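You operate a simulated robot arm through the tools that you are given. There is no shell and no other tool.

Carry out the task below with a simulated robot arm. There is one attempt and no reset: what you move stays moved.

## Task
Swing the jointed arm to its white mark, mount the small grey lamp on it and switch it on.
Fine: loosen the arm knob to swing it; tighten it, then load the arm; use the yellow rocker on the blue recorder box. Where these are worked on the way, their far stop is far enough and under half their travel is too little: arm knob.

Only the result counts: the job must be done as asked and must still hold three seconds after the hand-in. Knocking over, shifting, dropping, spilling or breaking anything else fails it.

## Robot
A 6-joint arm with a fingered hand, fixed in place. Base frame: the origin is on the floor under the middle of its stand, x ahead of it, y to its left, z up. Readings come in mm, rad, newtons and seconds.
With the tool pointing down near the work surface it reaches from about 240 to 700 mm from the base axis. Its first joint turns from -2.007 to 2.007 rad. Payload 4 kg.
The tool frame sits at the grasp point between the pads (the TCP): z along the fingers, y along the line on which they close. The tips reach 26 mm beyond it. The gripper opens to 132 mm; its body begins 73 mm behind the TCP. The gripper is a hand of 4 fingers: y runs from the thumb to the fingers, the wrist lies at [0, 0, -239] in the tool frame, and closing takes about 1.5 s.
Orientation is told as [roll, pitch, yaw] about the base's x, y, z axes, in that order, counted from this pose: with the fingers straight down and closing along the base's y, the tool's x points along the base's -x, its y along +y and its z along -z.

## Interface
- The arm moves only by the tool apply_moves. Its argument "rows" is one flat list of numbers, 6 for each row, row after row: the shift along the base's x, y, z in units of 200 mm (1.0 is 200 mm), then the turn, a rotation vector about the base's x, y, z in units of 45 degrees (1.0 is 45 degrees). In form: [x, y, z, wx, wy, wz, x, y, z, wx, wy, wz, ...]. A call has 1 to 20 rows; each row is the pose to reach, as a shift and turn from the pose commanded when the call began. "gripper" is the opening in per cent of the stroke, from 0 (shut) to 100 (fully open), set as the call begins (left out, the last holds). A call with a number of a shift or a turn outside -1 to 1 is refused whole. A row lasts 0.2 s, in which the tool goes at most 50 mm and 0.15 rad; a call with a longer step from one row to the next is refused whole, and so is a gripper value outside its range. A pose out of reach is approached as far as the arm can. The call stops where the force on the tool passes 40 N (or 10 N more than at its start, if that is more) or the arm is blocked; 0.2 s more then pass. The fingers move at their own pace (about 153 mm/s each) and stop on an object; they squeeze with about 29 N. The grip force told is the motor's: it shows also when the fingers shut on nothing. Time passes only in rows, and 0.2 s behind the last, so rows that repeat a pose let the fingers close. The reply holds the time, the measured pose of the TCP, the force on the tool along the base axes, the opening and the grip force, in the units named above and with some noise, with the torque about the TCP (base axes, N m) and any sound that the robot's microphone picked up.
- Cameras (640 x 400 px; columns grow to the right, rows downward): "scene" is fixed at [47.4, 499.8, 1457.5]; the picture's right is [-0.84, -0.55, 0.00], its down [-0.28, 0.42, -0.86] and it looks along [0.47, -0.72, -0.51] (base axes); focal length 341 px, centre (320, 200). "wrist" rides on the gripper at [68, 2, -97] in the tool frame; the picture's right is [-0.03, 1.00, 0.00], its down [-0.82, -0.02, -0.58] and it looks along [-0.58, -0.01, 0.82] (tool axes); focal length 270 px, centre (320, 200).
- snapshot(camera): a new picture of that camera. It takes no simulated time.
- slide_trunk(by): slides the trunk up (or, below 0, down) by that many mm; the arm rides with it, the base frame stays. It gives what a move gives, with no picture.
- set_grasp(shape): the hand has 4 fingers and takes this shape, open, in about a second: jaw (thumb against the fingers, like two jaws); tri (thumb and two fingers); tip (a fingertip pinch); poke (one finger out to press); point (the index stretched); flat (the hand flat); cup (the hand cupped); fist (a fist). The gripper value then closes the fingers along that shape, each until it touches; the sizes above hold for jaw. It gives what a move gives, with no picture.
- pixel_to_xyz(camera, pixels): for up to 12 pixels [column, row] of the newest picture of that camera ("zoom" is the newest enlarged one), the place [x, y, z] in the base frame of the surface seen there, good to about 3 mm. It takes no simulated time.
- close_up(camera, box): a new picture of the part [left, top, right, bottom] of that camera's present view, enlarged. It takes no simulated time.
- close_job(): hands the job in; it is judged then, once.

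Leave the gripper open and the arm clear of the work at the hand-in unless told otherwise.

The tools are called after "Emit:" by a JSON object that holds its "name" and its "arguments". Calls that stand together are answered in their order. apply_moves: Moves the arm, as the interface text tells. Its arguments: {"type":"object","properties":{"rows":{"type":"array"},"gripper":{"type":"number"}},"required":["rows"]} The other tools are called the same way: slide_trunk (by) moves the trunk up or down; set_grasp (shape) gives the hand a shape; snapshot (camera) takes a picture; pixel_to_xyz (camera, pixels) gives the place of the surface under pixels of a picture; close_up (camera, box) takes an enlarged picture of a part of a camera's view; close_job () hands the job in.

At the start:

```text
t: 0.0
position: [479.4, -175.0, 1188.2]
tool_rot: [0.001, 0.001, -0.002]
ft_force: [-0.4, -0.7, 0.3]
moment: [0.02, -0.02, 0.0]
grip_width: 131.8
gripper_force: 0.0
shape: jaw
trunk travel left (down, up): [-850.0, 140.0]
```

scene: 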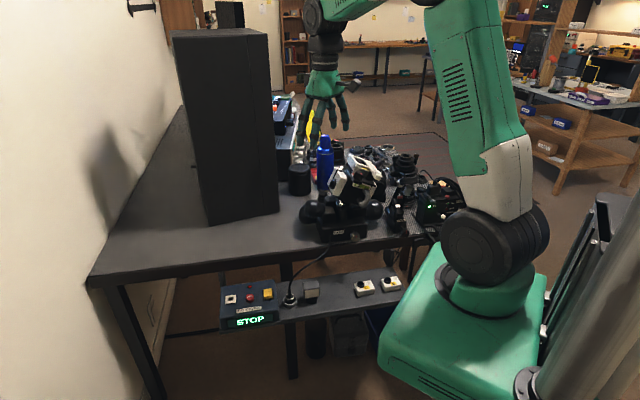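
wrist: 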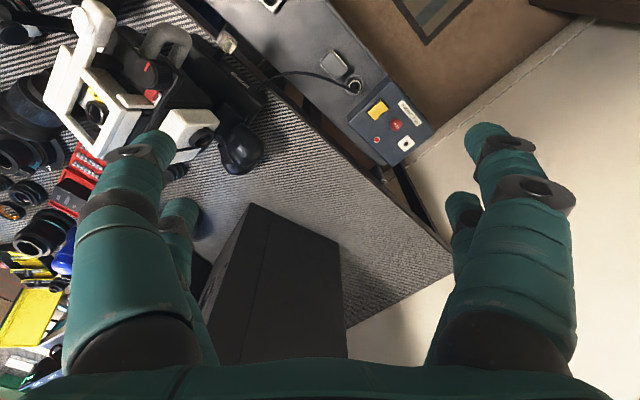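

I see a cluttered table, a lower shelf with a blue box showing "STOP" near (250,320), and some grey/white devices. I'll take close-ups to find the jointed arm, the lamp and the recorder box.

Emit:
{"name": "close_up", "arguments": {"camera": "scene", "box": [200, 260, 420, 400]}}

Emit:
{"name": "close_up", "arguments": {"camera": "scene", "box": [270, 110, 480, 260]}}

Emit:
{"name": "close_up", "arguments": {"camera": "wrist", "box": [0, 0, 320, 200]}}

Emit:
{"name": "close_up", "arguments": {"camera": "wrist", "box": [250, 20, 490, 170]}}

```text
2.86 times, centred on (310, 330) of scene
```

zoom: 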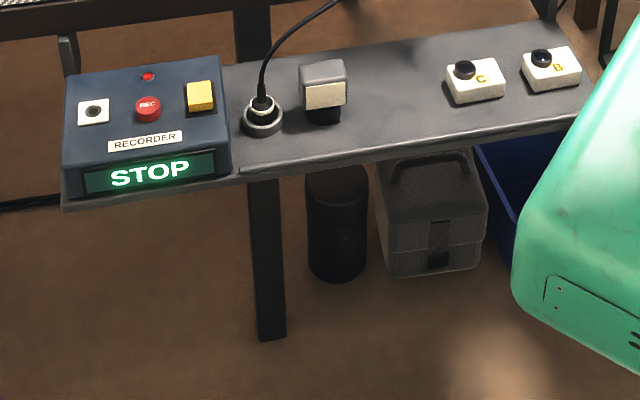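

```text
2.67 times, centred on (375, 185) of scene
```

zoom: 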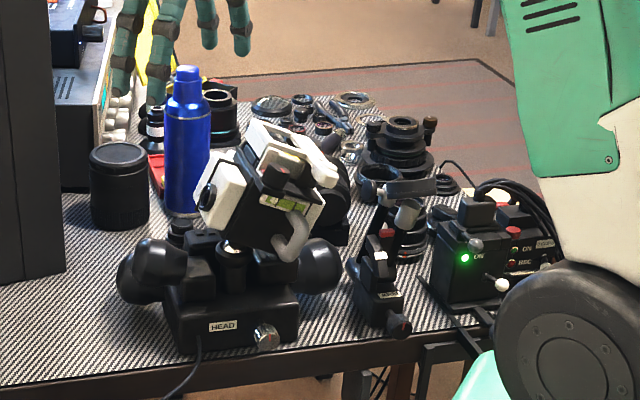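

```text
2.00 times, centred on (160, 100) of wrist
```

zoom: 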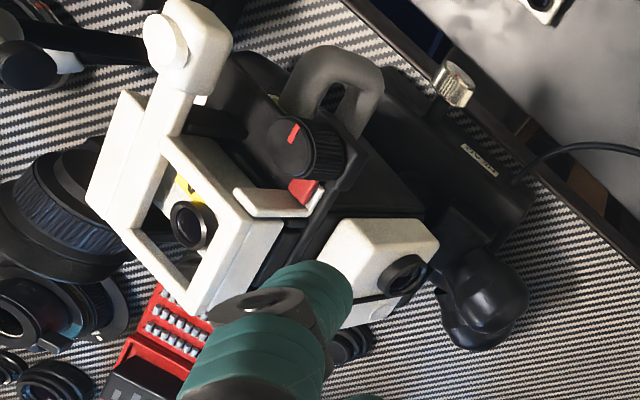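

```text
2.67 times, centred on (370, 95) of wrist
```

zoom: 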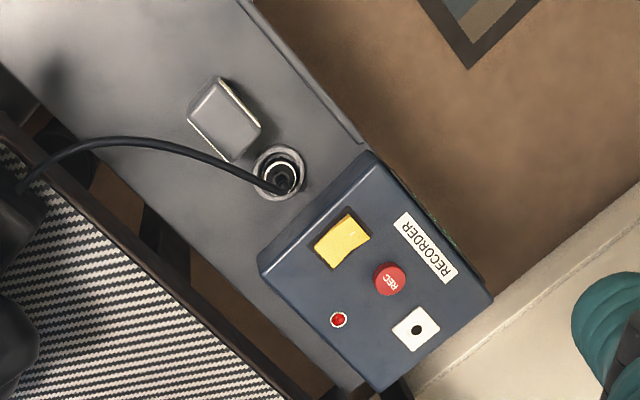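

The lamp looks like the small grey block with cream face at scene (311,290); the recorder box is at (250,305). The jointed arm may be the black item near scene (402,210). I'll zoom more closely on those.

Emit:
{"name": "close_up", "arguments": {"camera": "scene", "box": [375, 160, 475, 250]}}

Emit:
{"name": "close_up", "arguments": {"camera": "scene", "box": [295, 145, 395, 250]}}

Emit:
{"name": "close_up", "arguments": {"camera": "scene", "box": [215, 270, 335, 340]}}

Emit:
{"name": "pixel_to_xyz", "arguments": {"camera": "scene", "pixels": [[311, 285], [311, 293], [267, 293], [250, 297], [232, 299], [289, 300], [340, 300], [365, 285], [391, 280], [250, 320], [345, 230], [402, 220]]}}

```text
4.44 times, centred on (425, 205) of scene
```

zoom: 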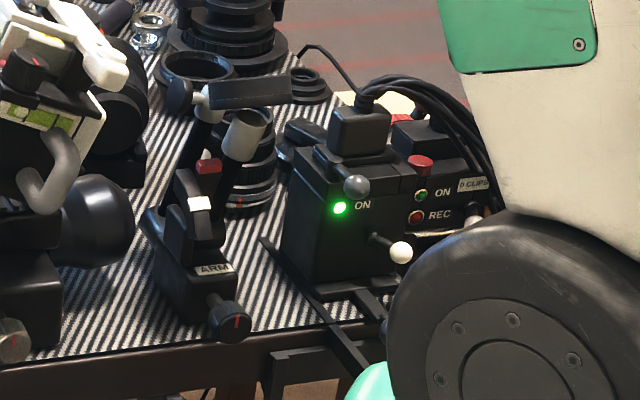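

```text
3.81 times, centred on (345, 198) of scene
```

zoom: 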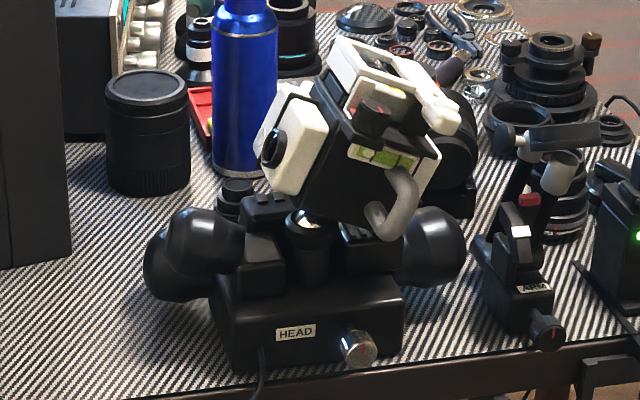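

```text
5.33 times, centred on (275, 305) of scene
```

zoom: 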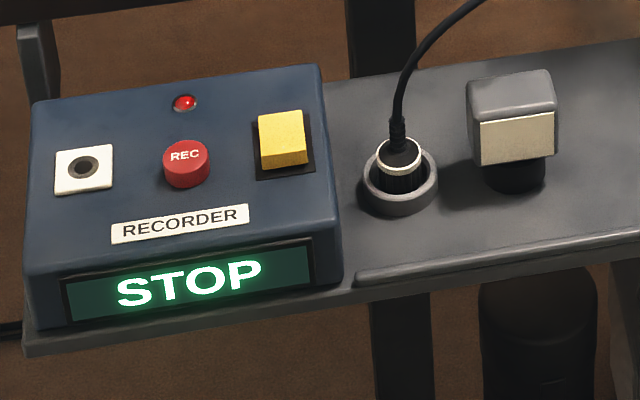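

```text
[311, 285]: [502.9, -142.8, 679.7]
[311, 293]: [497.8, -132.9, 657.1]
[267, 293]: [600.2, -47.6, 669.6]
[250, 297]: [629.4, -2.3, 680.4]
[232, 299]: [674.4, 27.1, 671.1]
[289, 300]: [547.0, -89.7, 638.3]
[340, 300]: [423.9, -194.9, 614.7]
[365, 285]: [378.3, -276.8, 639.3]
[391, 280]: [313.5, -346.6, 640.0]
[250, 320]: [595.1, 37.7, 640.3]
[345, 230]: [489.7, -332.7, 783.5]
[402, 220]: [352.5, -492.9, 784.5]
```

The item labelled "ARM" sits around scene (400,210) with a knob at its front. I'll take a tight zoom and measure points on it.

Emit:
{"name": "close_up", "arguments": {"camera": "scene", "box": [380, 170, 430, 245]}}

```text
5.33 times, centred on (405, 208) of scene
```

zoom: 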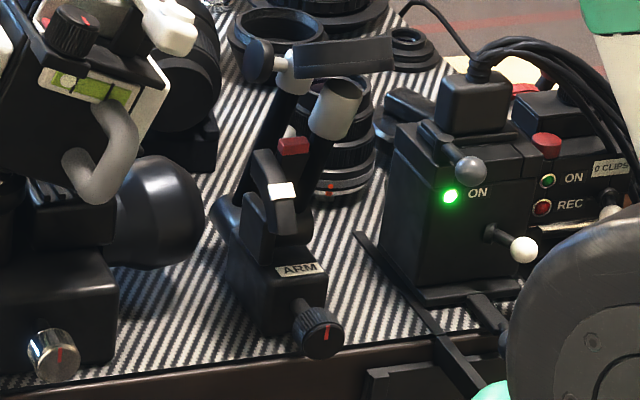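

Emit:
{"name": "pixel_to_xyz", "arguments": {"camera": "zoom", "pixels": [[318, 330], [293, 145], [283, 190], [300, 268], [335, 100], [335, 60], [258, 60], [268, 175], [320, 150], [250, 290], [290, 100], [260, 240]]}}

```text
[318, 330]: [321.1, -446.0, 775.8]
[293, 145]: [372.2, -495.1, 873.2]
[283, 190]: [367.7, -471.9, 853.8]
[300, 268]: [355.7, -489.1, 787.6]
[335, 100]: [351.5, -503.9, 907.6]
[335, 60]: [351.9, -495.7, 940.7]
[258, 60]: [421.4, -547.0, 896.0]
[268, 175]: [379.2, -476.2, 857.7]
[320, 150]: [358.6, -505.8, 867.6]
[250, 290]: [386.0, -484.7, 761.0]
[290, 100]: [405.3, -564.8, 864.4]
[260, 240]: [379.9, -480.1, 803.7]
```

The white mark is on the arc of the ARM block near (368,-472,854) mm, with the red pointer near (372,-495,873). I need a better view, so I'll move the hand high toward that side (staying at z≈1188), to view it with the wrist camera.

Emit:
{"name": "apply_moves", "arguments": {"rows": [-0.15, -0.146, 0, 0, 0, 0, -0.3, -0.292, 0, 0, 0, 0, -0.45, -0.438, 0, 0, 0, 0, -0.6, -0.583, 0, 0, 0, 0, -0.75, -0.729, 0, 0, 0, 0, -0.9, -0.875, 0, 0, 0, 0]}}

Emit:
{"name": "snapshot", "arguments": {"camera": "wrist"}}

Emit:
{"name": "snapshot", "arguments": {"camera": "scene"}}

```text
t: 1.4
position: [299.2, -349.9, 1186.7]
tool_rot: [-0.001, 0.0, 0.0]
ft_force: [-0.7, -1.2, 0.3]
moment: [-0.02, -0.01, 0.02]
grip_width: 132.2
gripper_force: 0.0
shape: jaw
trunk travel left (down, up): [-850.0, 140.0]
```

```text
taken
```

wrist: 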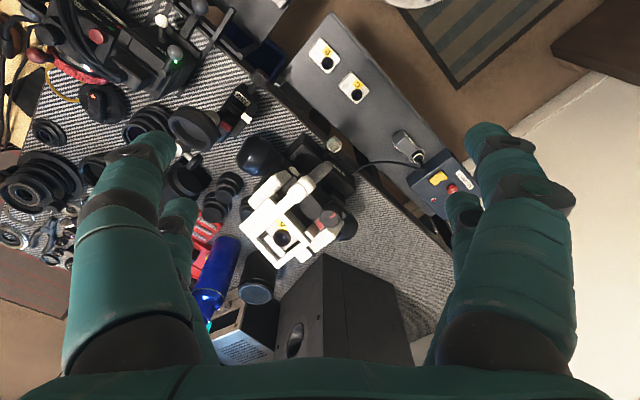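

```text
taken
```

scene: 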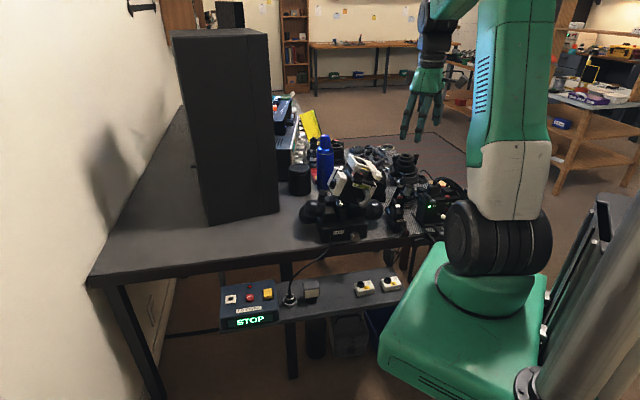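

The ARM block appears in the wrist view around (235,110). I'll zoom in there.

Emit:
{"name": "close_up", "arguments": {"camera": "wrist", "box": [130, 60, 290, 180]}}

Emit:
{"name": "close_up", "arguments": {"camera": "scene", "box": [375, 160, 475, 250]}}

```text
3.33 times, centred on (210, 120) of wrist
```

zoom: 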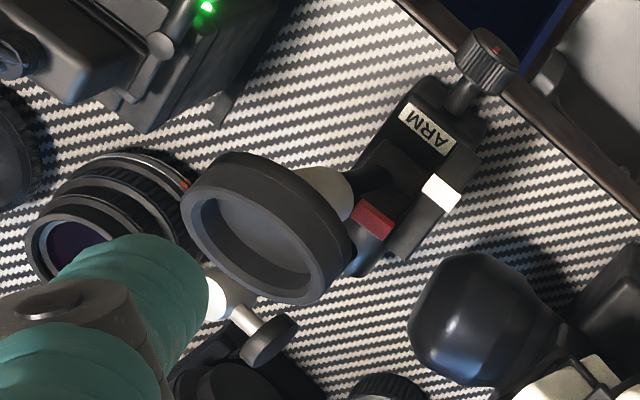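

```text
4.44 times, centred on (425, 205) of scene
```

zoom: 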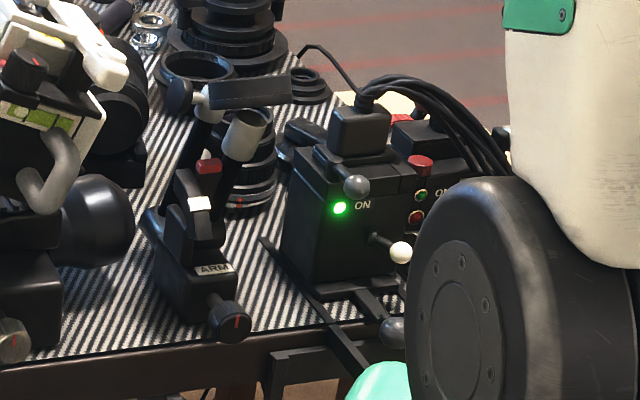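

The arm ends in a round dark cup with a grey inside, tilted; red pointer at zoom (372,220), white mark at (443,190). I'll measure points on it.

Emit:
{"name": "close_up", "arguments": {"camera": "wrist", "box": [165, 60, 275, 150]}}

Emit:
{"name": "pixel_to_xyz", "arguments": {"camera": "wrist", "pixels": [[244, 117], [224, 126], [259, 79], [240, 97], [204, 132], [195, 118], [207, 137], [222, 140], [200, 108], [213, 117], [230, 135], [198, 145]]}}

```text
4.44 times, centred on (220, 105) of wrist
```

zoom: 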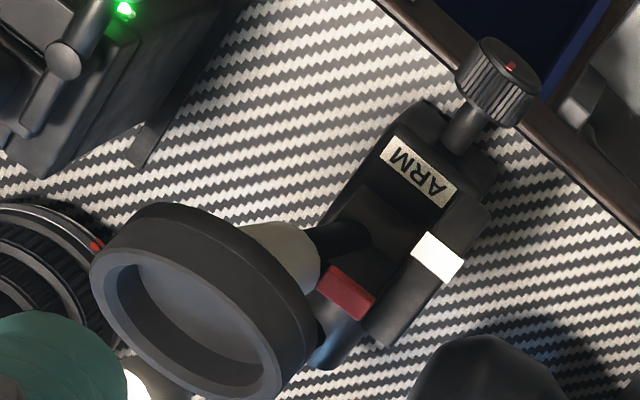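

```text
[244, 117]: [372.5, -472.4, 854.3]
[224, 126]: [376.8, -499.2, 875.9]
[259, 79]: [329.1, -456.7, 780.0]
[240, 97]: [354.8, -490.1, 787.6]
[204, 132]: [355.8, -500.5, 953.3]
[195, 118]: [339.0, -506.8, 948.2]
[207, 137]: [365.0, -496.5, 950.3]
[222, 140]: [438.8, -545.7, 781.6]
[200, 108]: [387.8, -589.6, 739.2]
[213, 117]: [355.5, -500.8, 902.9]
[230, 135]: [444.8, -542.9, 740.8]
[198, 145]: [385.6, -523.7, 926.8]
```

Table top is at z≈740; cup centre is about (355,-500,948), red pointer (377,-499,876), white mark (372,-472,854). I'll move closer, to about (230,-489,1050), to look at the mechanism with the wrist camera.

Emit:
{"name": "apply_moves", "arguments": {"rows": [-0.069, -0.139, -0.137, 0, 0, 0, -0.138, -0.278, -0.274, 0, 0, 0, -0.207, -0.417, -0.411, 0, 0, 0, -0.276, -0.556, -0.548, 0, 0, 0, -0.345, -0.695, -0.685, 0, 0, 0]}}

Emit:
{"name": "snapshot", "arguments": {"camera": "wrist"}}

Emit:
{"name": "snapshot", "arguments": {"camera": "scene"}}

```text
t: 2.6
position: [228.3, -489.4, 1052.8]
tool_rot: [0.0, 0.0, 0.0]
ft_force: [-0.1, -0.2, -0.7]
moment: [-0.01, 0.02, 0.01]
grip_width: 132.1
gripper_force: 0.1
shape: jaw
trunk travel left (down, up): [-850.0, 140.0]
```

```text
taken
```

wrist: 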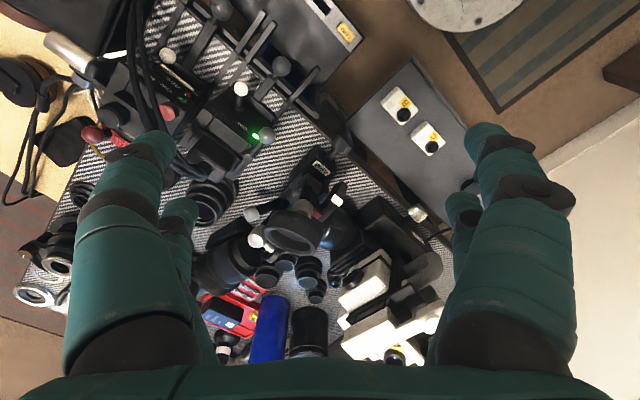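

```text
taken
```

scene: 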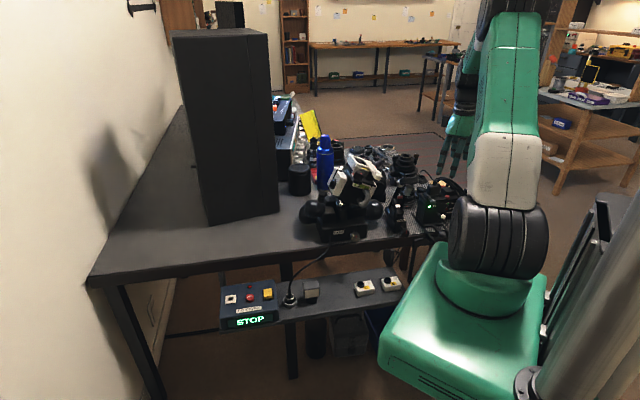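

Emit:
{"name": "close_up", "arguments": {"camera": "wrist", "box": [235, 140, 365, 260]}}

Emit:
{"name": "pixel_to_xyz", "arguments": {"camera": "zoom", "pixels": [[320, 80], [300, 200], [280, 260], [200, 250], [340, 330], [320, 350], [250, 340], [120, 300], [380, 170], [400, 270], [300, 130], [320, 240]]}}

```text
3.33 times, centred on (300, 200) of wrist
```

zoom: 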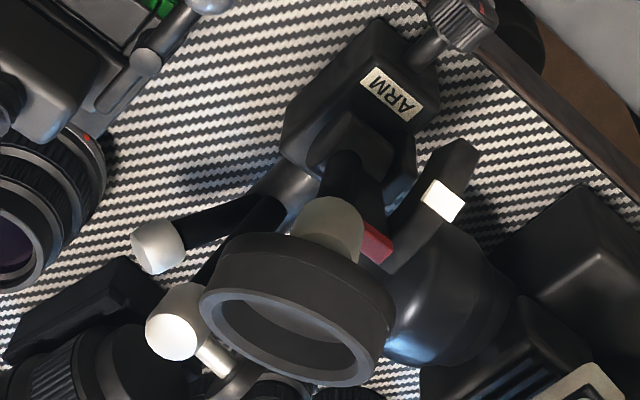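

```text
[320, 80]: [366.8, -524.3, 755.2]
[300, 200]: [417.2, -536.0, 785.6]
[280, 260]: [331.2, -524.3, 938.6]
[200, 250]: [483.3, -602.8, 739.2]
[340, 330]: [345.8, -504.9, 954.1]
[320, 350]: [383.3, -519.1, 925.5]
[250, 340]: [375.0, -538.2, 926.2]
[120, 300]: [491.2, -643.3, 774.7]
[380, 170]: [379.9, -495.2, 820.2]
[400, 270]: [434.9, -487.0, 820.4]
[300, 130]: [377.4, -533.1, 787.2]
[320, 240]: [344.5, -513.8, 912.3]
```

The ARM block carries a tilting link with a cup on top, an arc plate with a white mark on its far side, and the red pointer on the link. To see the side profile, I'll turn the hand 38° about z and shift to about (253,-577,1050).

Emit:
{"name": "apply_moves", "arguments": {"rows": [0.021, -0.073, 0, 0, 0, 0.14, 0.042, -0.147, 0, 0, 0, 0.28, 0.063, -0.22, 0, 0, 0, 0.42, 0.083, -0.293, 0, 0, 0, 0.56, 0.104, -0.367, 0, 0, 0, 0.7, 0.125, -0.44, 0, 0, 0, 0.844]}}

Emit:
{"name": "snapshot", "arguments": {"camera": "wrist"}}

```text
t: 4.0
position: [332.2, -492.1, 1027.6]
tool_rot: [-0.022, 0.11, 0.496]
ft_force: [0.6, 0.1, -0.4]
moment: [-0.04, 0.0, -0.02]
grip_width: 131.8
gripper_force: 0.1
shape: jaw
out of reach, approached as far as the arm can: row 3, 4, 5, 6
trunk travel left (down, up): [-850.0, 140.0]
```

```text
taken
```

wrist: 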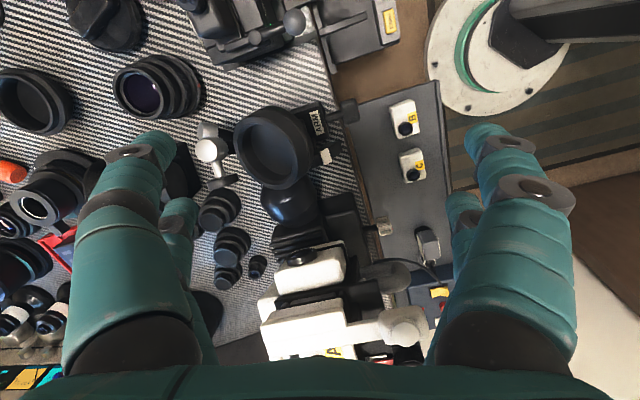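

The move was cut short by reach, ending at (332,-492,1028), just above the cup. I'll check where the shoulder is in the scene to understand the reach before going on.

Emit:
{"name": "snapshot", "arguments": {"camera": "scene"}}

Emit:
{"name": "pixel_to_xyz", "arguments": {"camera": "wrist", "pixels": [[272, 150], [245, 140], [300, 150], [272, 115], [272, 180], [325, 156], [348, 112], [315, 125], [215, 150], [295, 205], [378, 227], [428, 240]]}}

Emit:
{"name": "close_up", "arguments": {"camera": "wrist", "box": [190, 80, 370, 200]}}

```text
taken
```

scene: 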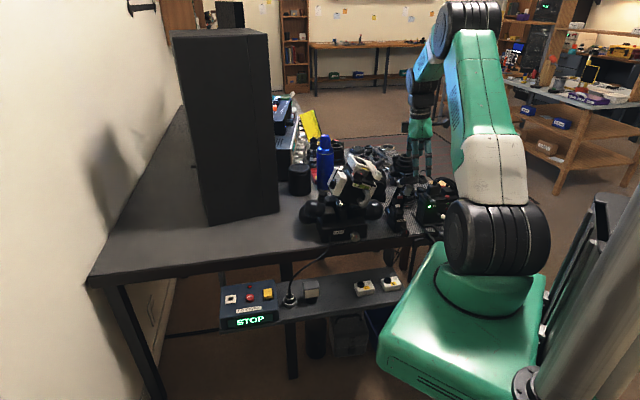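

```text
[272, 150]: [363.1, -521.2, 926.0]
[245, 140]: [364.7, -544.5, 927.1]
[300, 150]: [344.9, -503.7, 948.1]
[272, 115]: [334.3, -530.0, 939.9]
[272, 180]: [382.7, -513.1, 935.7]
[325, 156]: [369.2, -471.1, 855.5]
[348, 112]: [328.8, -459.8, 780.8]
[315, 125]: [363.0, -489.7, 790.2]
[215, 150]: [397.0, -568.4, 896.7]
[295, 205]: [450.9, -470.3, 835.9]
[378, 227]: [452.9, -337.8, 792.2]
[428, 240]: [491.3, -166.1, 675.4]
```

```text
3.33 times, centred on (280, 140) of wrist
```

zoom: 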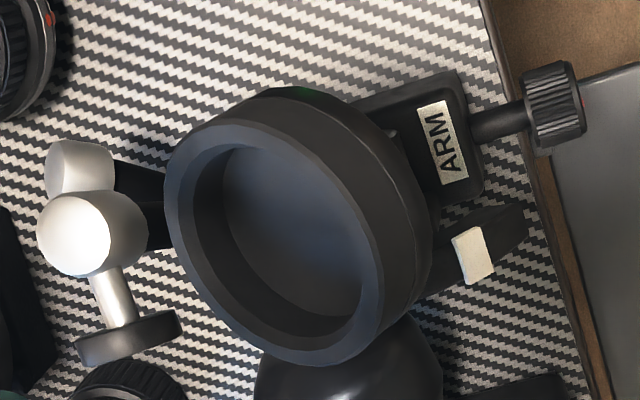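

I see the cup clearly now: floor about (363,-521,926), leaning away from the knob. I'll check the shoulder location in the scene picture to judge trunk height.

Emit:
{"name": "pixel_to_xyz", "arguments": {"camera": "scene", "pixels": [[497, 235], [480, 290], [470, 15], [490, 180], [422, 90], [460, 330]]}}

Emit:
{"name": "apply_moves", "arguments": {"rows": [0, 0, 0, 0, 0, 0]}}

```text
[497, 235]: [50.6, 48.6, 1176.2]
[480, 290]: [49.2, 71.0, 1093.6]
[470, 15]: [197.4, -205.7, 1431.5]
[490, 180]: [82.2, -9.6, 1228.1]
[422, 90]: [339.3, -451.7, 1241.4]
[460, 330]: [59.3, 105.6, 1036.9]
```

```text
t: 4.4
position: [331.6, -492.7, 1027.1]
tool_rot: [-0.023, 0.107, 0.496]
ft_force: [0.5, -0.2, -1.1]
moment: [0.02, -0.01, 0.01]
grip_width: 132.2
gripper_force: 0.1
shape: jaw
trunk travel left (down, up): [-850.0, 140.0]
```

The shoulder is around z≈1176, so reach shrinks when the tool is high. I'll back off: raise 50 mm, go +60 mm in y and take out the small tilt.

Emit:
{"name": "apply_moves", "arguments": {"rows": [0, 0, 0.15, 0.03, -0.035, 0, 0, 0.1, 0.25, 0.06, -0.07, 0, 0, 0.3, 0.25, 0.091, -0.106, 0]}}

```text
t: 5.2
position: [343.5, -422.0, 1076.8]
tool_rot: [-0.004, 0.018, 0.481]
ft_force: [0.0, 0.6, 0.1]
moment: [0.0, -0.02, 0.0]
grip_width: 131.8
gripper_force: 0.1
shape: jaw
out of reach, approached as far as the arm can: row 1, 2, 3
trunk travel left (down, up): [-850.0, 140.0]
```

Still limited, probably a wrist-joint limit at positive yaw. I'll turn the other way: yaw −45° while going to about (365,-355,1077).

Emit:
{"name": "apply_moves", "arguments": {"rows": [0.018, 0.056, 0, 0, 0, -0.167, 0.036, 0.112, 0, 0, 0, -0.333, 0.054, 0.168, 0, 0, 0, -0.5, 0.071, 0.223, 0, 0, 0, -0.667, 0.09, 0.279, 0, 0, 0, -0.833, 0.107, 0.335, 0, 0, 0, -1.0]}}

Emit:
{"name": "apply_moves", "arguments": {"rows": [0, 0, 0, 0, 0, -0.167, 0, 0, 0, 0, 0, -0.333, 0, 0, 0, 0, 0, -0.5, 0, 0, 0, 0, 0, -0.667, 0, 0, 0, 0, 0, -0.833, 0, 0, 0, 0, 0, -1.0]}}

Emit:
{"name": "snapshot", "arguments": {"camera": "wrist"}}

```text
t: 6.6
position: [369.1, -357.1, 1076.8]
tool_rot: [-0.003, 0.001, -0.292]
ft_force: [-0.1, 0.5, 0.6]
moment: [0.0, 0.0, 0.02]
grip_width: 131.7
gripper_force: 0.0
shape: jaw
trunk travel left (down, up): [-850.0, 140.0]
```

```text
t: 8.0
position: [369.2, -358.5, 1075.7]
tool_rot: [0.002, -0.002, -1.079]
ft_force: [0.2, -0.3, -0.5]
moment: [0.01, -0.01, -0.02]
grip_width: 132.0
gripper_force: 0.1
shape: jaw
trunk travel left (down, up): [-850.0, 140.0]
```

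```text
taken
```

wrist: 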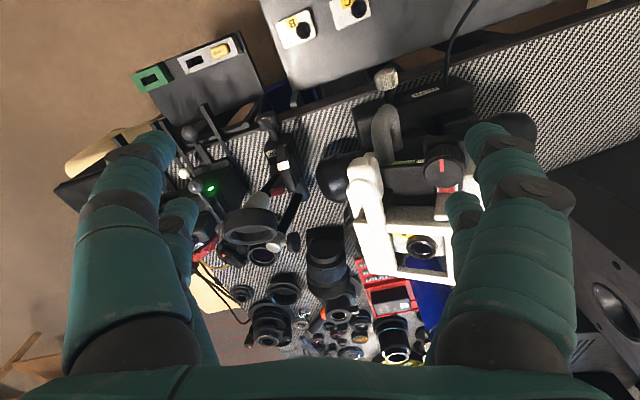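

Now the view is along the arm from the front-left. I'll zoom onto the ARM at wrist (265,180).

Emit:
{"name": "close_up", "arguments": {"camera": "wrist", "box": [200, 110, 330, 260]}}

```text
2.67 times, centred on (265, 185) of wrist
```

zoom: 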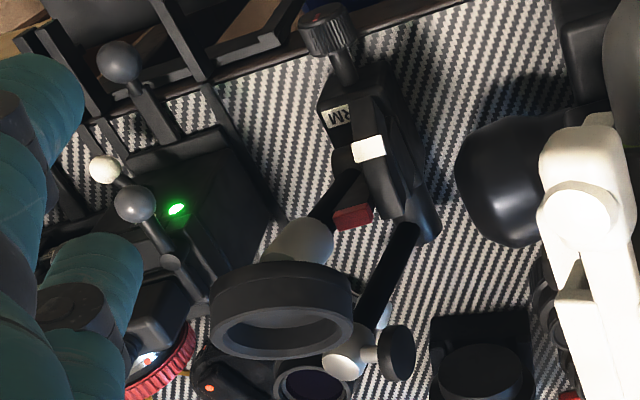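

The arc with the white mark is seen nearly edge-on. I'll turn a further −45° and shift +36 mm in x to see the mechanism from its arc side.

Emit:
{"name": "apply_moves", "arguments": {"rows": [0.03, 0, 0, 0, 0, -0.167, 0.06, 0, 0, 0, 0, -0.333, 0.09, 0, 0, 0, 0, -0.5, 0.12, 0, 0, 0, 0, -0.667, 0.15, 0, 0, 0, 0, -0.833, 0.18, 0, 0, 0, 0, -1.0]}}

Emit:
{"name": "snapshot", "arguments": {"camera": "wrist"}}

Emit:
{"name": "close_up", "arguments": {"camera": "wrist", "box": [240, 110, 400, 270]}}

```text
t: 9.4
position: [404.3, -356.9, 1074.8]
tool_rot: [-0.004, 0.0, -1.862]
ft_force: [0.2, 1.0, 0.0]
moment: [-0.03, 0.02, 0.01]
grip_width: 131.9
gripper_force: 0.0
shape: jaw
trunk travel left (down, up): [-850.0, 140.0]
```

```text
taken
```

wrist: 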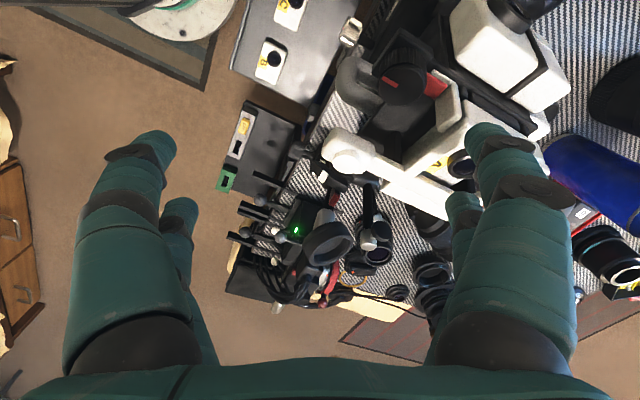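

```text
2.50 times, centred on (320, 190) of wrist
```

zoom: 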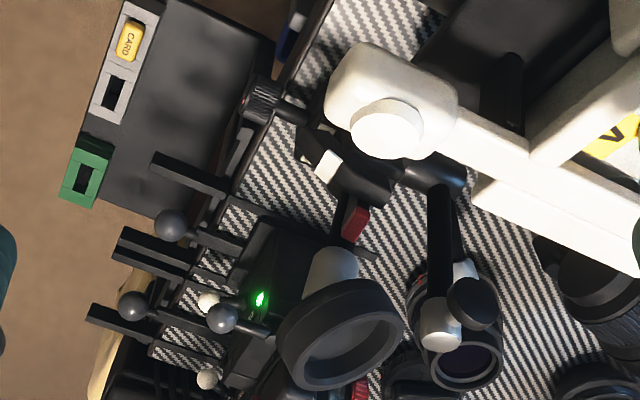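

I'll measure points in this view: knob, white mark, red pointer, link, cup rim and HEAD top.

Emit:
{"name": "pixel_to_xyz", "arguments": {"camera": "zoom", "pixels": [[262, 100], [328, 165], [355, 222], [340, 205], [335, 265], [350, 355], [285, 340], [395, 310], [300, 380], [340, 290], [385, 122], [310, 150]]}}

Emit:
{"name": "close_up", "arguments": {"camera": "wrist", "box": [290, 140, 360, 200]}}

```text
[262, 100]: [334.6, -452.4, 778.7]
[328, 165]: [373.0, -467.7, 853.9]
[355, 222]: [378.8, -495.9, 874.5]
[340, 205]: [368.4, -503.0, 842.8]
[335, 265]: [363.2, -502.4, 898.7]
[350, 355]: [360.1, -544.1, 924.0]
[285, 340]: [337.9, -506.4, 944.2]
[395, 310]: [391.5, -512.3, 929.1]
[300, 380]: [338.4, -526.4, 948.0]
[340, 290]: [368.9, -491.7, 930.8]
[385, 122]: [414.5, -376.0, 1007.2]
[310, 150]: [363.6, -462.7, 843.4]
```

```text
6.67 times, centred on (325, 170) of wrist
```

zoom: 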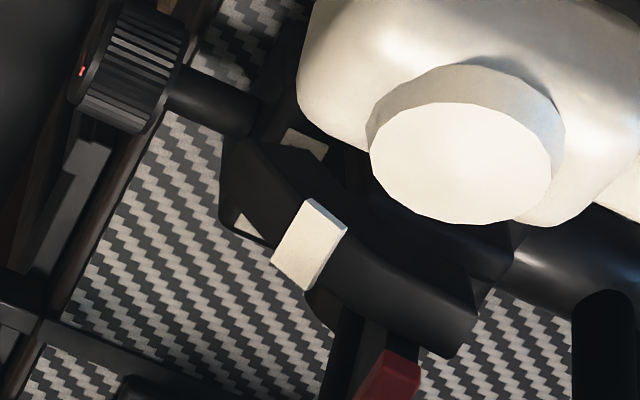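

I'll measure along the arc strip's top edge and the red pointer to learn the swing plane and pivot.

Emit:
{"name": "pixel_to_xyz", "arguments": {"camera": "zoom", "pixels": [[240, 170], [270, 190], [305, 215], [300, 265], [340, 250], [380, 275], [420, 300], [455, 325], [400, 380], [345, 350], [300, 145], [215, 105]]}}

```text
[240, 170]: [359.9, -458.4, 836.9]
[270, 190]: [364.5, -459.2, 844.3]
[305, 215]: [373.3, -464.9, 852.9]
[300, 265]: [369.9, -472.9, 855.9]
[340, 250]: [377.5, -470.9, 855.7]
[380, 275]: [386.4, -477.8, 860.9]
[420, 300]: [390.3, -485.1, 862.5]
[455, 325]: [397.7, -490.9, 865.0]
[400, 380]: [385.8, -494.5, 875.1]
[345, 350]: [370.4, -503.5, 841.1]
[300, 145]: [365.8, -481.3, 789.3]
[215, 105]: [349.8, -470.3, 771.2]
```

The arc lies in a vertical plane running along the knob axis (direction s≈(0.76,-0.65)), radius ~97 mm; the red pointer is ~24 mm short of the white mark toward the knob. I'll go back over the front side and look at the mechanism horizontally: first retreat to about (230,-420,1075) while turning yaw back.

Emit:
{"name": "apply_moves", "arguments": {"rows": [-0.145, -0.053, 0, 0, 0, 0.167, -0.29, -0.105, 0, 0, 0, 0.333, -0.435, -0.158, 0, 0, 0, 0.5, -0.58, -0.21, 0, 0, 0, 0.667, -0.725, -0.263, 0, 0, 0, 0.833, -0.87, -0.315, 0, 0, 0, 1.0]}}

Emit:
{"name": "apply_moves", "arguments": {"rows": [0, 0, 0, 0, 0, 0.167, 0, 0, 0, 0, 0, 0.333, 0, 0, 0, 0, 0, 0.5, 0, 0, 0, 0, 0, 0.667, 0, 0, 0, 0, 0, 0.833, 0, 0, 0, 0, 0, 1.0]}}

```text
t: 10.8
position: [230.4, -421.7, 1073.1]
tool_rot: [0.0, 0.001, -1.072]
ft_force: [0.4, -0.4, 0.3]
moment: [0.0, -0.01, 0.0]
grip_width: 132.0
gripper_force: 0.1
shape: jaw
trunk travel left (down, up): [-850.0, 140.0]
```

```text
t: 12.2
position: [230.5, -422.2, 1073.8]
tool_rot: [0.0, 0.001, -0.288]
ft_force: [-0.1, 0.5, 0.2]
moment: [-0.01, -0.01, 0.01]
grip_width: 131.7
gripper_force: 0.0
shape: jaw
trunk travel left (down, up): [-850.0, 140.0]
```

Before lowering, I'll check how far the green-LED device's rods and balls protrude (scene about (433,202), (443,216), (441,234)).

Emit:
{"name": "close_up", "arguments": {"camera": "scene", "box": [375, 160, 475, 250]}}

Emit:
{"name": "close_up", "arguments": {"camera": "wrist", "box": [160, 0, 420, 260]}}

```text
4.44 times, centred on (425, 205) of scene
```

zoom: 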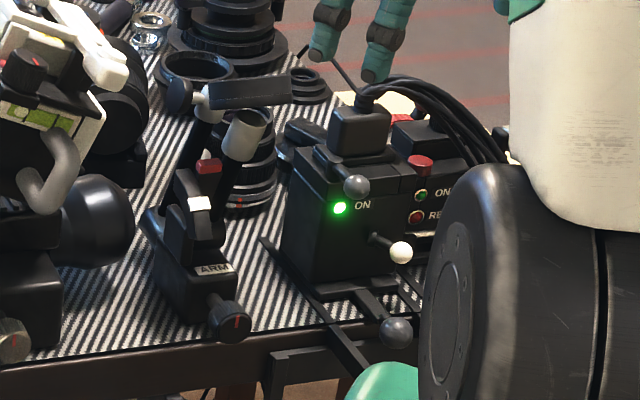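

```text
1.54 times, centred on (290, 130) of wrist
```

zoom: 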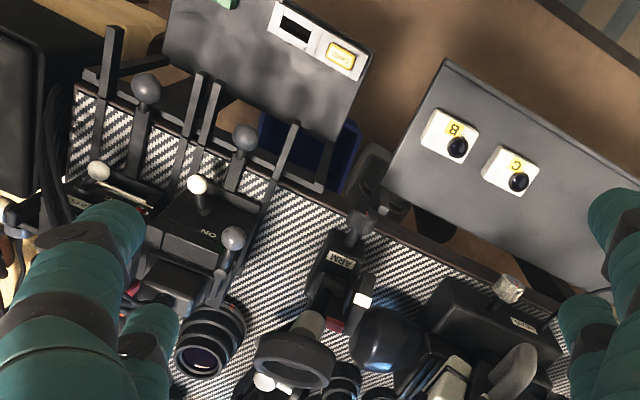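

I'll measure the protruding rods, the card panel, table edge and knob in this zoom.

Emit:
{"name": "pixel_to_xyz", "arguments": {"camera": "zoom", "pixels": [[245, 138], [323, 165], [290, 140], [368, 60], [340, 55], [362, 226], [400, 232], [448, 130], [233, 238], [197, 185], [470, 270], [386, 195]]}}

```text
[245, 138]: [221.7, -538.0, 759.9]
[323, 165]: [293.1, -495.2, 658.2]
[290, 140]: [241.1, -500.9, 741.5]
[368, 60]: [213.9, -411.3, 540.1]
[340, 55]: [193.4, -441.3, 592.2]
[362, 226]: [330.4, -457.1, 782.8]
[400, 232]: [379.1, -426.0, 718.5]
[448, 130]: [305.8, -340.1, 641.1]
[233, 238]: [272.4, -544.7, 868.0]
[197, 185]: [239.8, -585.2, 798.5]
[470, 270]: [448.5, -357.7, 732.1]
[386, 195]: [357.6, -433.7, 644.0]
```

The knob overhangs the table's front edge, so fingers can go round it. Now I'll tilt the hand 45° forward and lower to about (192,-444,890) so the camera looks horizontally at the ARM.

Emit:
{"name": "apply_moves", "arguments": {"rows": [-0.032, -0.018, -0.153, -0.047, -0.16, 0, -0.063, -0.037, -0.307, -0.095, -0.32, 0, -0.095, -0.055, -0.46, -0.142, -0.48, 0, -0.127, -0.073, -0.613, -0.189, -0.639, 0, -0.158, -0.092, -0.767, -0.237, -0.799, 0, -0.19, -0.11, -0.92, -0.284, -0.959, 0]}}

Emit:
{"name": "snapshot", "arguments": {"camera": "wrist"}}

```text
t: 13.6
position: [307.9, -528.8, 1040.4]
tool_rot: [0.041, -0.486, -0.367]
ft_force: [0.5, 1.6, 0.2]
moment: [-0.08, -0.01, -0.02]
grip_width: 131.8
gripper_force: 0.1
shape: jaw
out of reach, approached as far as the arm can: row 3, 4, 5, 6
trunk travel left (down, up): [-850.0, 140.0]
```

```text
taken
```

wrist: 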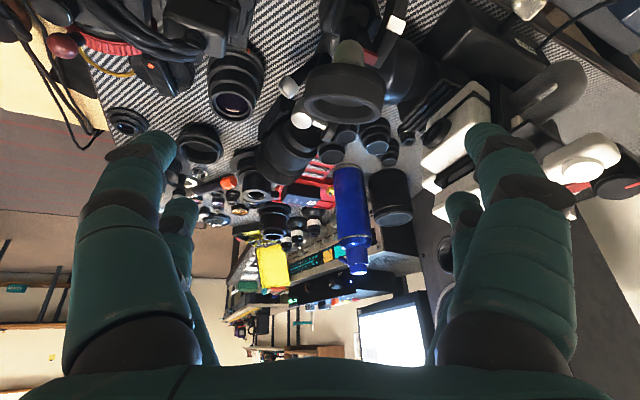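

That pose wasn't reachable (the tilt was too far sideways of the arm's plane). I'll straighten the tool back down while retreating to about (250,-400,1070).

Emit:
{"name": "apply_moves", "arguments": {"rows": [-0.058, 0.129, 0.05, 0.035, 0.119, 0, -0.116, 0.258, 0.1, 0.069, 0.238, 0, -0.174, 0.387, 0.15, 0.104, 0.358, 0, -0.232, 0.516, 0.15, 0.138, 0.477, 0, -0.29, 0.645, 0.15, 0.173, 0.596, 0]}}

Emit:
{"name": "snapshot", "arguments": {"camera": "scene"}}

```text
t: 14.8
position: [251.5, -395.9, 1059.9]
tool_rot: [0.002, 0.006, -0.357]
ft_force: [-0.7, 0.4, -0.4]
moment: [-0.01, 0.01, 0.02]
grip_width: 132.0
gripper_force: 0.0
shape: jaw
trunk travel left (down, up): [-850.0, 140.0]
```

```text
taken
```

scene: 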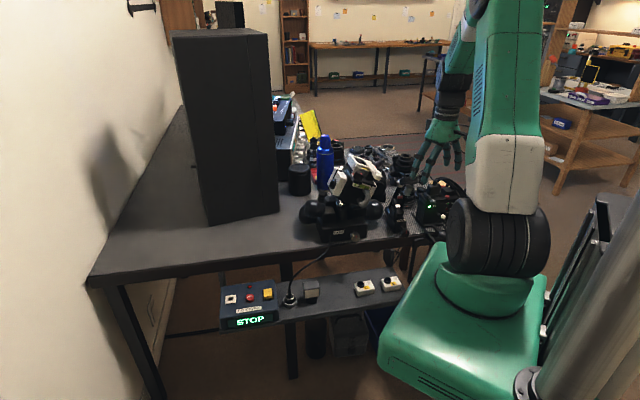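

The hand is back upright. I'll align yaw with the knob axis (−40.7°) and then tilt the fingers forward 45° in the knob-axis plane, high above everything, to see whether this orientation is reachable.

Emit:
{"name": "apply_moves", "arguments": {"rows": [0.06, -0.04, 0, 0, 0, -0.15, 0.12, -0.08, 0, 0, 0, -0.3, 0.24, -0.17, 0.05, 0, 0, -0.449]}}

Emit:
{"name": "apply_moves", "arguments": {"rows": [0, 0, 0, -0.109, -0.126, 0, 0, 0, 0, -0.217, -0.253, 0, 0, 0, 0, -0.326, -0.379, 0, 0, 0, 0, -0.435, -0.505, 0, 0, 0, 0, -0.543, -0.632, 0, 0, 0, 0, -0.652, -0.758, 0]}}

Emit:
{"name": "snapshot", "arguments": {"camera": "wrist"}}

```text
t: 15.6
position: [301.1, -434.1, 1068.3]
tool_rot: [0.003, 0.005, -0.712]
ft_force: [0.2, -0.7, 1.1]
moment: [-0.02, 0.0, 0.01]
grip_width: 132.0
gripper_force: 0.0
shape: jaw
trunk travel left (down, up): [-850.0, 140.0]
```

```text
t: 17.0
position: [307.2, -437.6, 1084.4]
tool_rot: [0.003, -0.576, -0.713]
ft_force: [0.9, 0.5, 0.1]
moment: [-0.02, -0.03, 0.03]
grip_width: 132.1
gripper_force: 0.1
shape: jaw
out of reach, approached as far as the arm can: row 5, 6
trunk travel left (down, up): [-850.0, 140.0]
```

```text
taken
```

wrist: 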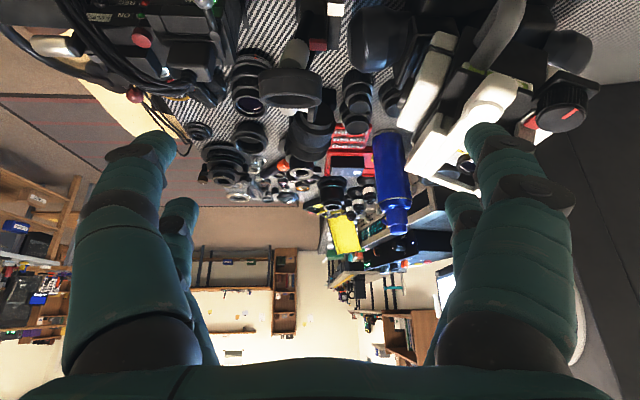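

Tilt stopped at ~33°: the wrist can't extend further with the shoulder this high. Lowering the trunk should let the fingers point more horizontally. First I'll check the pedestal's extent in the scene image so that it won't meet the shelf.

Emit:
{"name": "snapshot", "arguments": {"camera": "scene"}}

Emit:
{"name": "pixel_to_xyz", "arguments": {"camera": "scene", "pixels": [[384, 345], [400, 380], [440, 250], [385, 360], [420, 290], [400, 330], [430, 270], [540, 285], [396, 310], [470, 200], [455, 235], [345, 360]]}}

```text
taken
```

scene: 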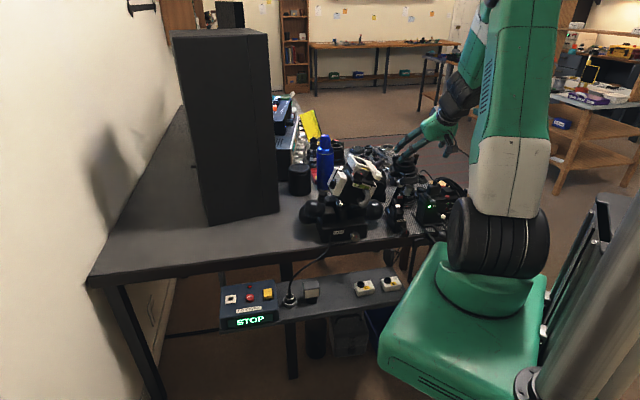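

```text
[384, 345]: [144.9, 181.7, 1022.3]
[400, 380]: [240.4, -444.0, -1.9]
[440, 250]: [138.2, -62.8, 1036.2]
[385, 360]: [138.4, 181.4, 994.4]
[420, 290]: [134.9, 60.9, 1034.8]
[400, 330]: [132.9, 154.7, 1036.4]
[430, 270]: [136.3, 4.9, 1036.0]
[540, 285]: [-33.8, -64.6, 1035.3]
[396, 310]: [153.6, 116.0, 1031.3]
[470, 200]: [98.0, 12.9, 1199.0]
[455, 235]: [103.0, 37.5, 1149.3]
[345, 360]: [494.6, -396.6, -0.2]
```

The pedestal front is at x≈155, far from shelf and card panel, so lowering the trunk is safe. I'll slide it down 200 mm (TCP goes to z≈884, in front of the table edge).

Emit:
{"name": "slide_trunk", "arguments": {"by": -200}}

Emit:
{"name": "snapshot", "arguments": {"camera": "wrist"}}

```text
t: 19.2
position: [307.8, -438.6, 883.4]
tool_rot: [0.002, -0.578, -0.714]
ft_force: [-0.8, -0.2, -0.2]
moment: [0.03, -0.03, 0.0]
grip_width: 131.8
gripper_force: 0.1
shape: jaw
trunk travel left (down, up): [-650.0, 340.0]
```

```text
taken
```

wrist: 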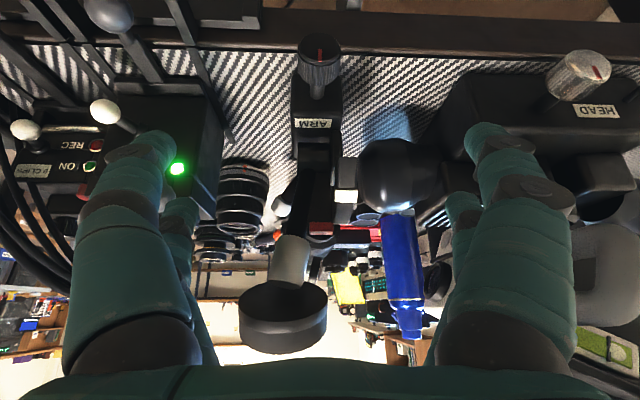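

A good frontal view (image is upside-down: knob at top (318,60), cup at bottom (283,315)). I'll zoom in on it.

Emit:
{"name": "close_up", "arguments": {"camera": "wrist", "box": [210, 20, 430, 360]}}

Emit:
{"name": "close_up", "arguments": {"camera": "wrist", "box": [265, 20, 385, 110]}}

Emit:
{"name": "close_up", "arguments": {"camera": "wrist", "box": [230, 130, 390, 270]}}

```text
1.18 times, centred on (320, 190) of wrist
```

zoom: 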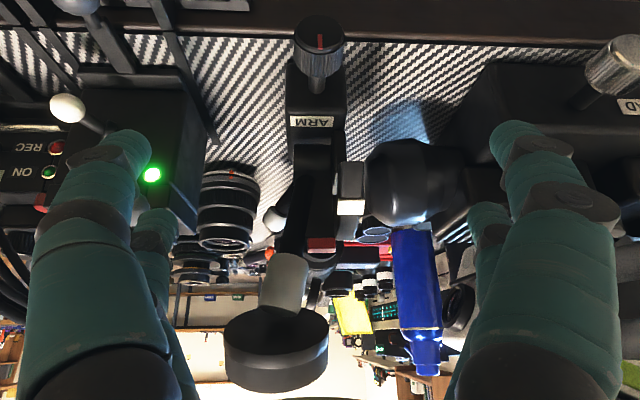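

```text
4.44 times, centred on (325, 65) of wrist
```

zoom: 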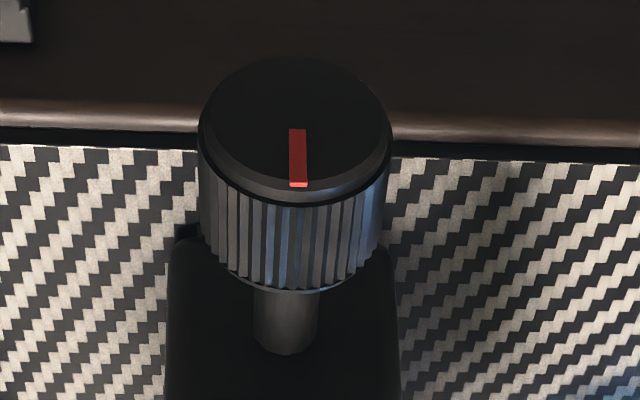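

```text
2.86 times, centred on (310, 200) of wrist
```

zoom: 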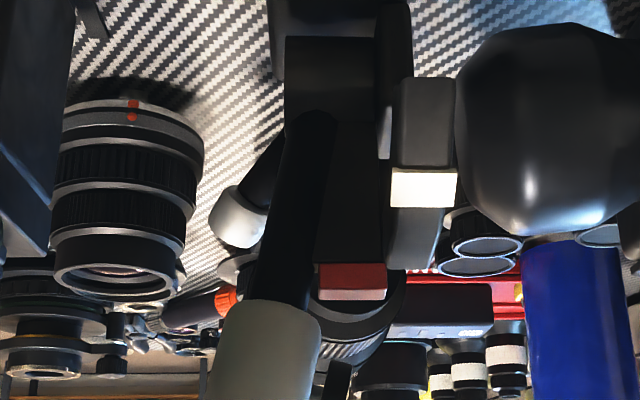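

The swinging part carries the red pointer; it must swing toward the knob side (−s) until level with the white mark. The knob's red line points up. Now I'll raise the hand 180 mm and slide the trunk down another 200, to get a lower shoulder.

Emit:
{"name": "apply_moves", "arguments": {"rows": [0, 0, 0.225, 0, 0, 0, 0, 0, 0.45, 0, 0, 0, 0, 0, 0.675, 0, 0, 0, 0, 0, 0.9, 0, 0, 0]}}

Emit:
{"name": "slide_trunk", "arguments": {"by": -200}}

```text
t: 20.2
position: [305.8, -435.3, 1065.9]
tool_rot: [0.004, -0.575, -0.714]
ft_force: [-0.1, -0.5, -0.1]
moment: [0.01, -0.01, -0.02]
grip_width: 131.8
gripper_force: 0.0
shape: jaw
trunk travel left (down, up): [-650.0, 340.0]
```

```text
t: 22.3
position: [304.8, -435.8, 866.1]
tool_rot: [0.003, -0.576, -0.715]
ft_force: [-0.3, -0.3, -0.1]
moment: [0.03, 0.03, 0.0]
grip_width: 132.0
gripper_force: 0.1
shape: jaw
trunk travel left (down, up): [-450.0, 540.0]
```

Trunk is 400 mm down now. I'll raise the hand 80 mm and tilt 27° further (to ~60° from vertical).

Emit:
{"name": "apply_moves", "arguments": {"rows": [0, 0, 0.1, -0.098, -0.114, 0, 0, 0, 0.2, -0.196, -0.228, 0, 0, 0, 0.3, -0.293, -0.341, 0, 0, 0, 0.4, -0.391, -0.455, 0]}}

```text
t: 23.3
position: [305.9, -435.5, 948.0]
tool_rot: [0.008, -1.051, -0.715]
ft_force: [-0.1, 0.6, 0.1]
moment: [-0.04, 0.03, -0.01]
grip_width: 131.9
gripper_force: 0.1
shape: jaw
trunk travel left (down, up): [-450.0, 540.0]
```

60° tilt reached. I'll raise 100 mm, back off 30 mm from the knob along its axis, and slide the trunk down another 200.

Emit:
{"name": "apply_moves", "arguments": {"rows": [-0.038, 0.033, 0.167, 0, 0, 0, -0.077, 0.067, 0.333, 0, 0, 0, -0.115, 0.1, 0.5, 0, 0, 0]}}

Emit:
{"name": "slide_trunk", "arguments": {"by": -200}}

```text
t: 24.1
position: [281.6, -414.7, 1043.6]
tool_rot: [0.007, -1.048, -0.715]
ft_force: [0.2, 0.4, 0.1]
moment: [0.01, 0.0, -0.01]
grip_width: 131.8
gripper_force: 0.0
shape: jaw
trunk travel left (down, up): [-450.0, 540.0]
```

```text
t: 26.3
position: [281.1, -415.5, 843.1]
tool_rot: [0.007, -1.046, -0.716]
ft_force: [-1.1, -0.4, 0.1]
moment: [0.01, 0.02, 0.03]
grip_width: 131.8
gripper_force: 0.0
shape: jaw
trunk travel left (down, up): [-250.0, 740.0]
```

Now tilt the remaining 30° to make the fingers horizontal along the knob axis.

Emit:
{"name": "apply_moves", "arguments": {"rows": [0, 0, 0, -0.109, -0.126, 0, 0, 0, 0, -0.217, -0.253, 0, 0, 0, 0, -0.326, -0.379, 0, 0, 0, 0, -0.435, -0.505, 0]}}

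Emit:
{"name": "snapshot", "arguments": {"camera": "wrist"}}

Emit:
{"name": "snapshot", "arguments": {"camera": "scene"}}

```text
t: 27.3
position: [297.0, -397.0, 952.8]
tool_rot: [0.285, -1.495, -1.001]
ft_force: [0.2, 0.1, -0.4]
moment: [0.01, -0.02, -0.02]
grip_width: 131.9
gripper_force: 0.0
shape: jaw
out of reach, approached as far as the arm can: row 2, 3, 4
trunk travel left (down, up): [-250.0, 740.0]
```

```text
taken
```

wrist: 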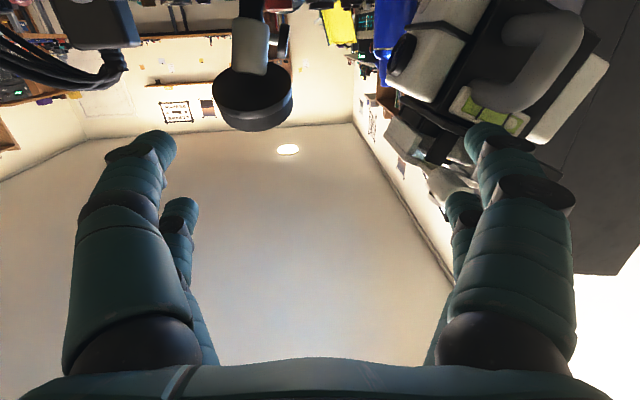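

```text
taken
```

scene: 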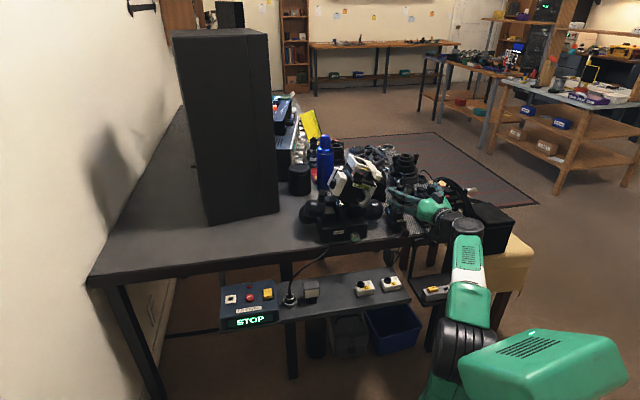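

The fingers are now horizontal along the knob axis (tool z≈(0.75,-0.65,-0.07)), at z=953. I'll close the gripper to ~45% (about 60 mm) to narrow it, shift 23 mm sideways to line up with the knob, then slide the trunk down.

Emit:
{"name": "apply_moves", "arguments": {"rows": [-0.038, -0.043, 0, 0, 0, 0, -0.075, -0.087, 0, 0, 0, 0, -0.075, -0.087, 0, 0, 0, 0], "gripper": 45}}

Emit:
{"name": "snapshot", "arguments": {"camera": "scene"}}

Emit:
{"name": "close_up", "arguments": {"camera": "scene", "box": [375, 160, 475, 300]}}

```text
t: 28.1
position: [284.3, -413.4, 953.1]
tool_rot: [0.287, -1.486, -1.006]
ft_force: [0.6, -0.4, 0.4]
moment: [0.01, 0.02, 0.0]
grip_width: 59.8
gripper_force: 0.0
shape: jaw
trunk travel left (down, up): [-250.0, 740.0]
```

```text
taken
```

scene: 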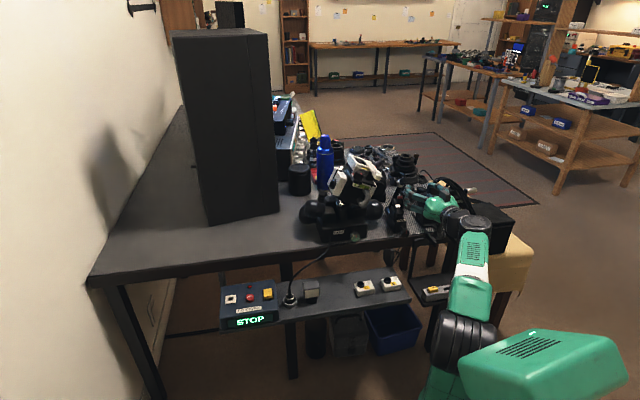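

```text
2.86 times, centred on (425, 230) of scene
```

zoom: 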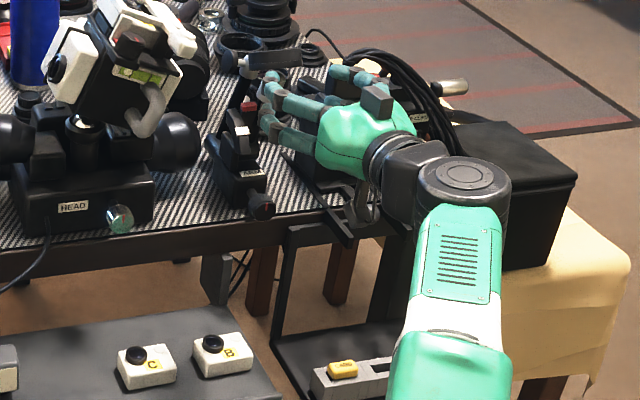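

The hand is clear in front of the table. I'll slide the trunk down 120 mm first and look again.

Emit:
{"name": "slide_trunk", "arguments": {"by": -120}}

Emit:
{"name": "snapshot", "arguments": {"camera": "wrist"}}

Emit:
{"name": "close_up", "arguments": {"camera": "scene", "box": [375, 160, 475, 300]}}

```text
t: 29.6
position: [284.3, -414.7, 833.8]
tool_rot: [0.287, -1.487, -1.005]
ft_force: [0.0, 0.6, 0.1]
moment: [0.0, -0.01, 0.0]
grip_width: 60.0
gripper_force: 0.1
shape: jaw
trunk travel left (down, up): [-130.0, 860.0]
```

```text
taken
```

wrist: 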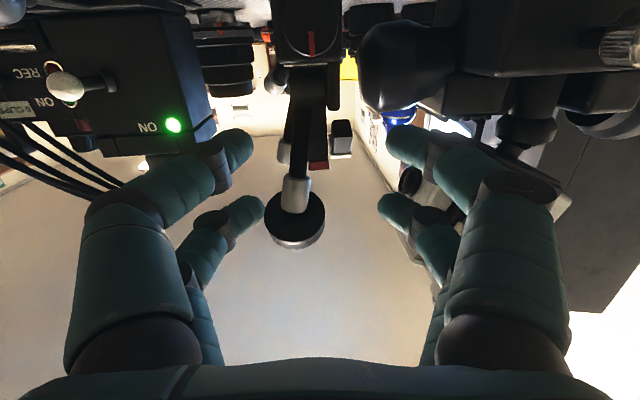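

```text
2.86 times, centred on (425, 230) of scene
```

zoom: 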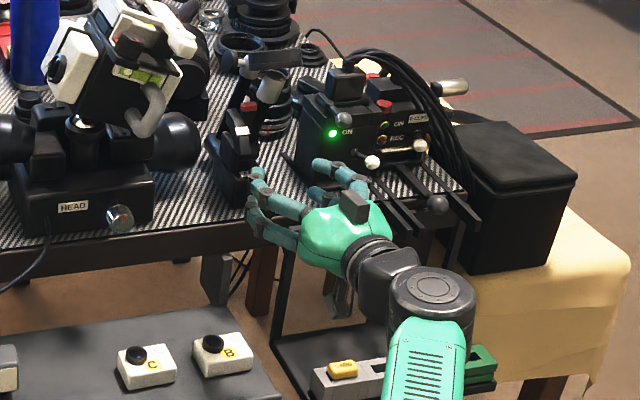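

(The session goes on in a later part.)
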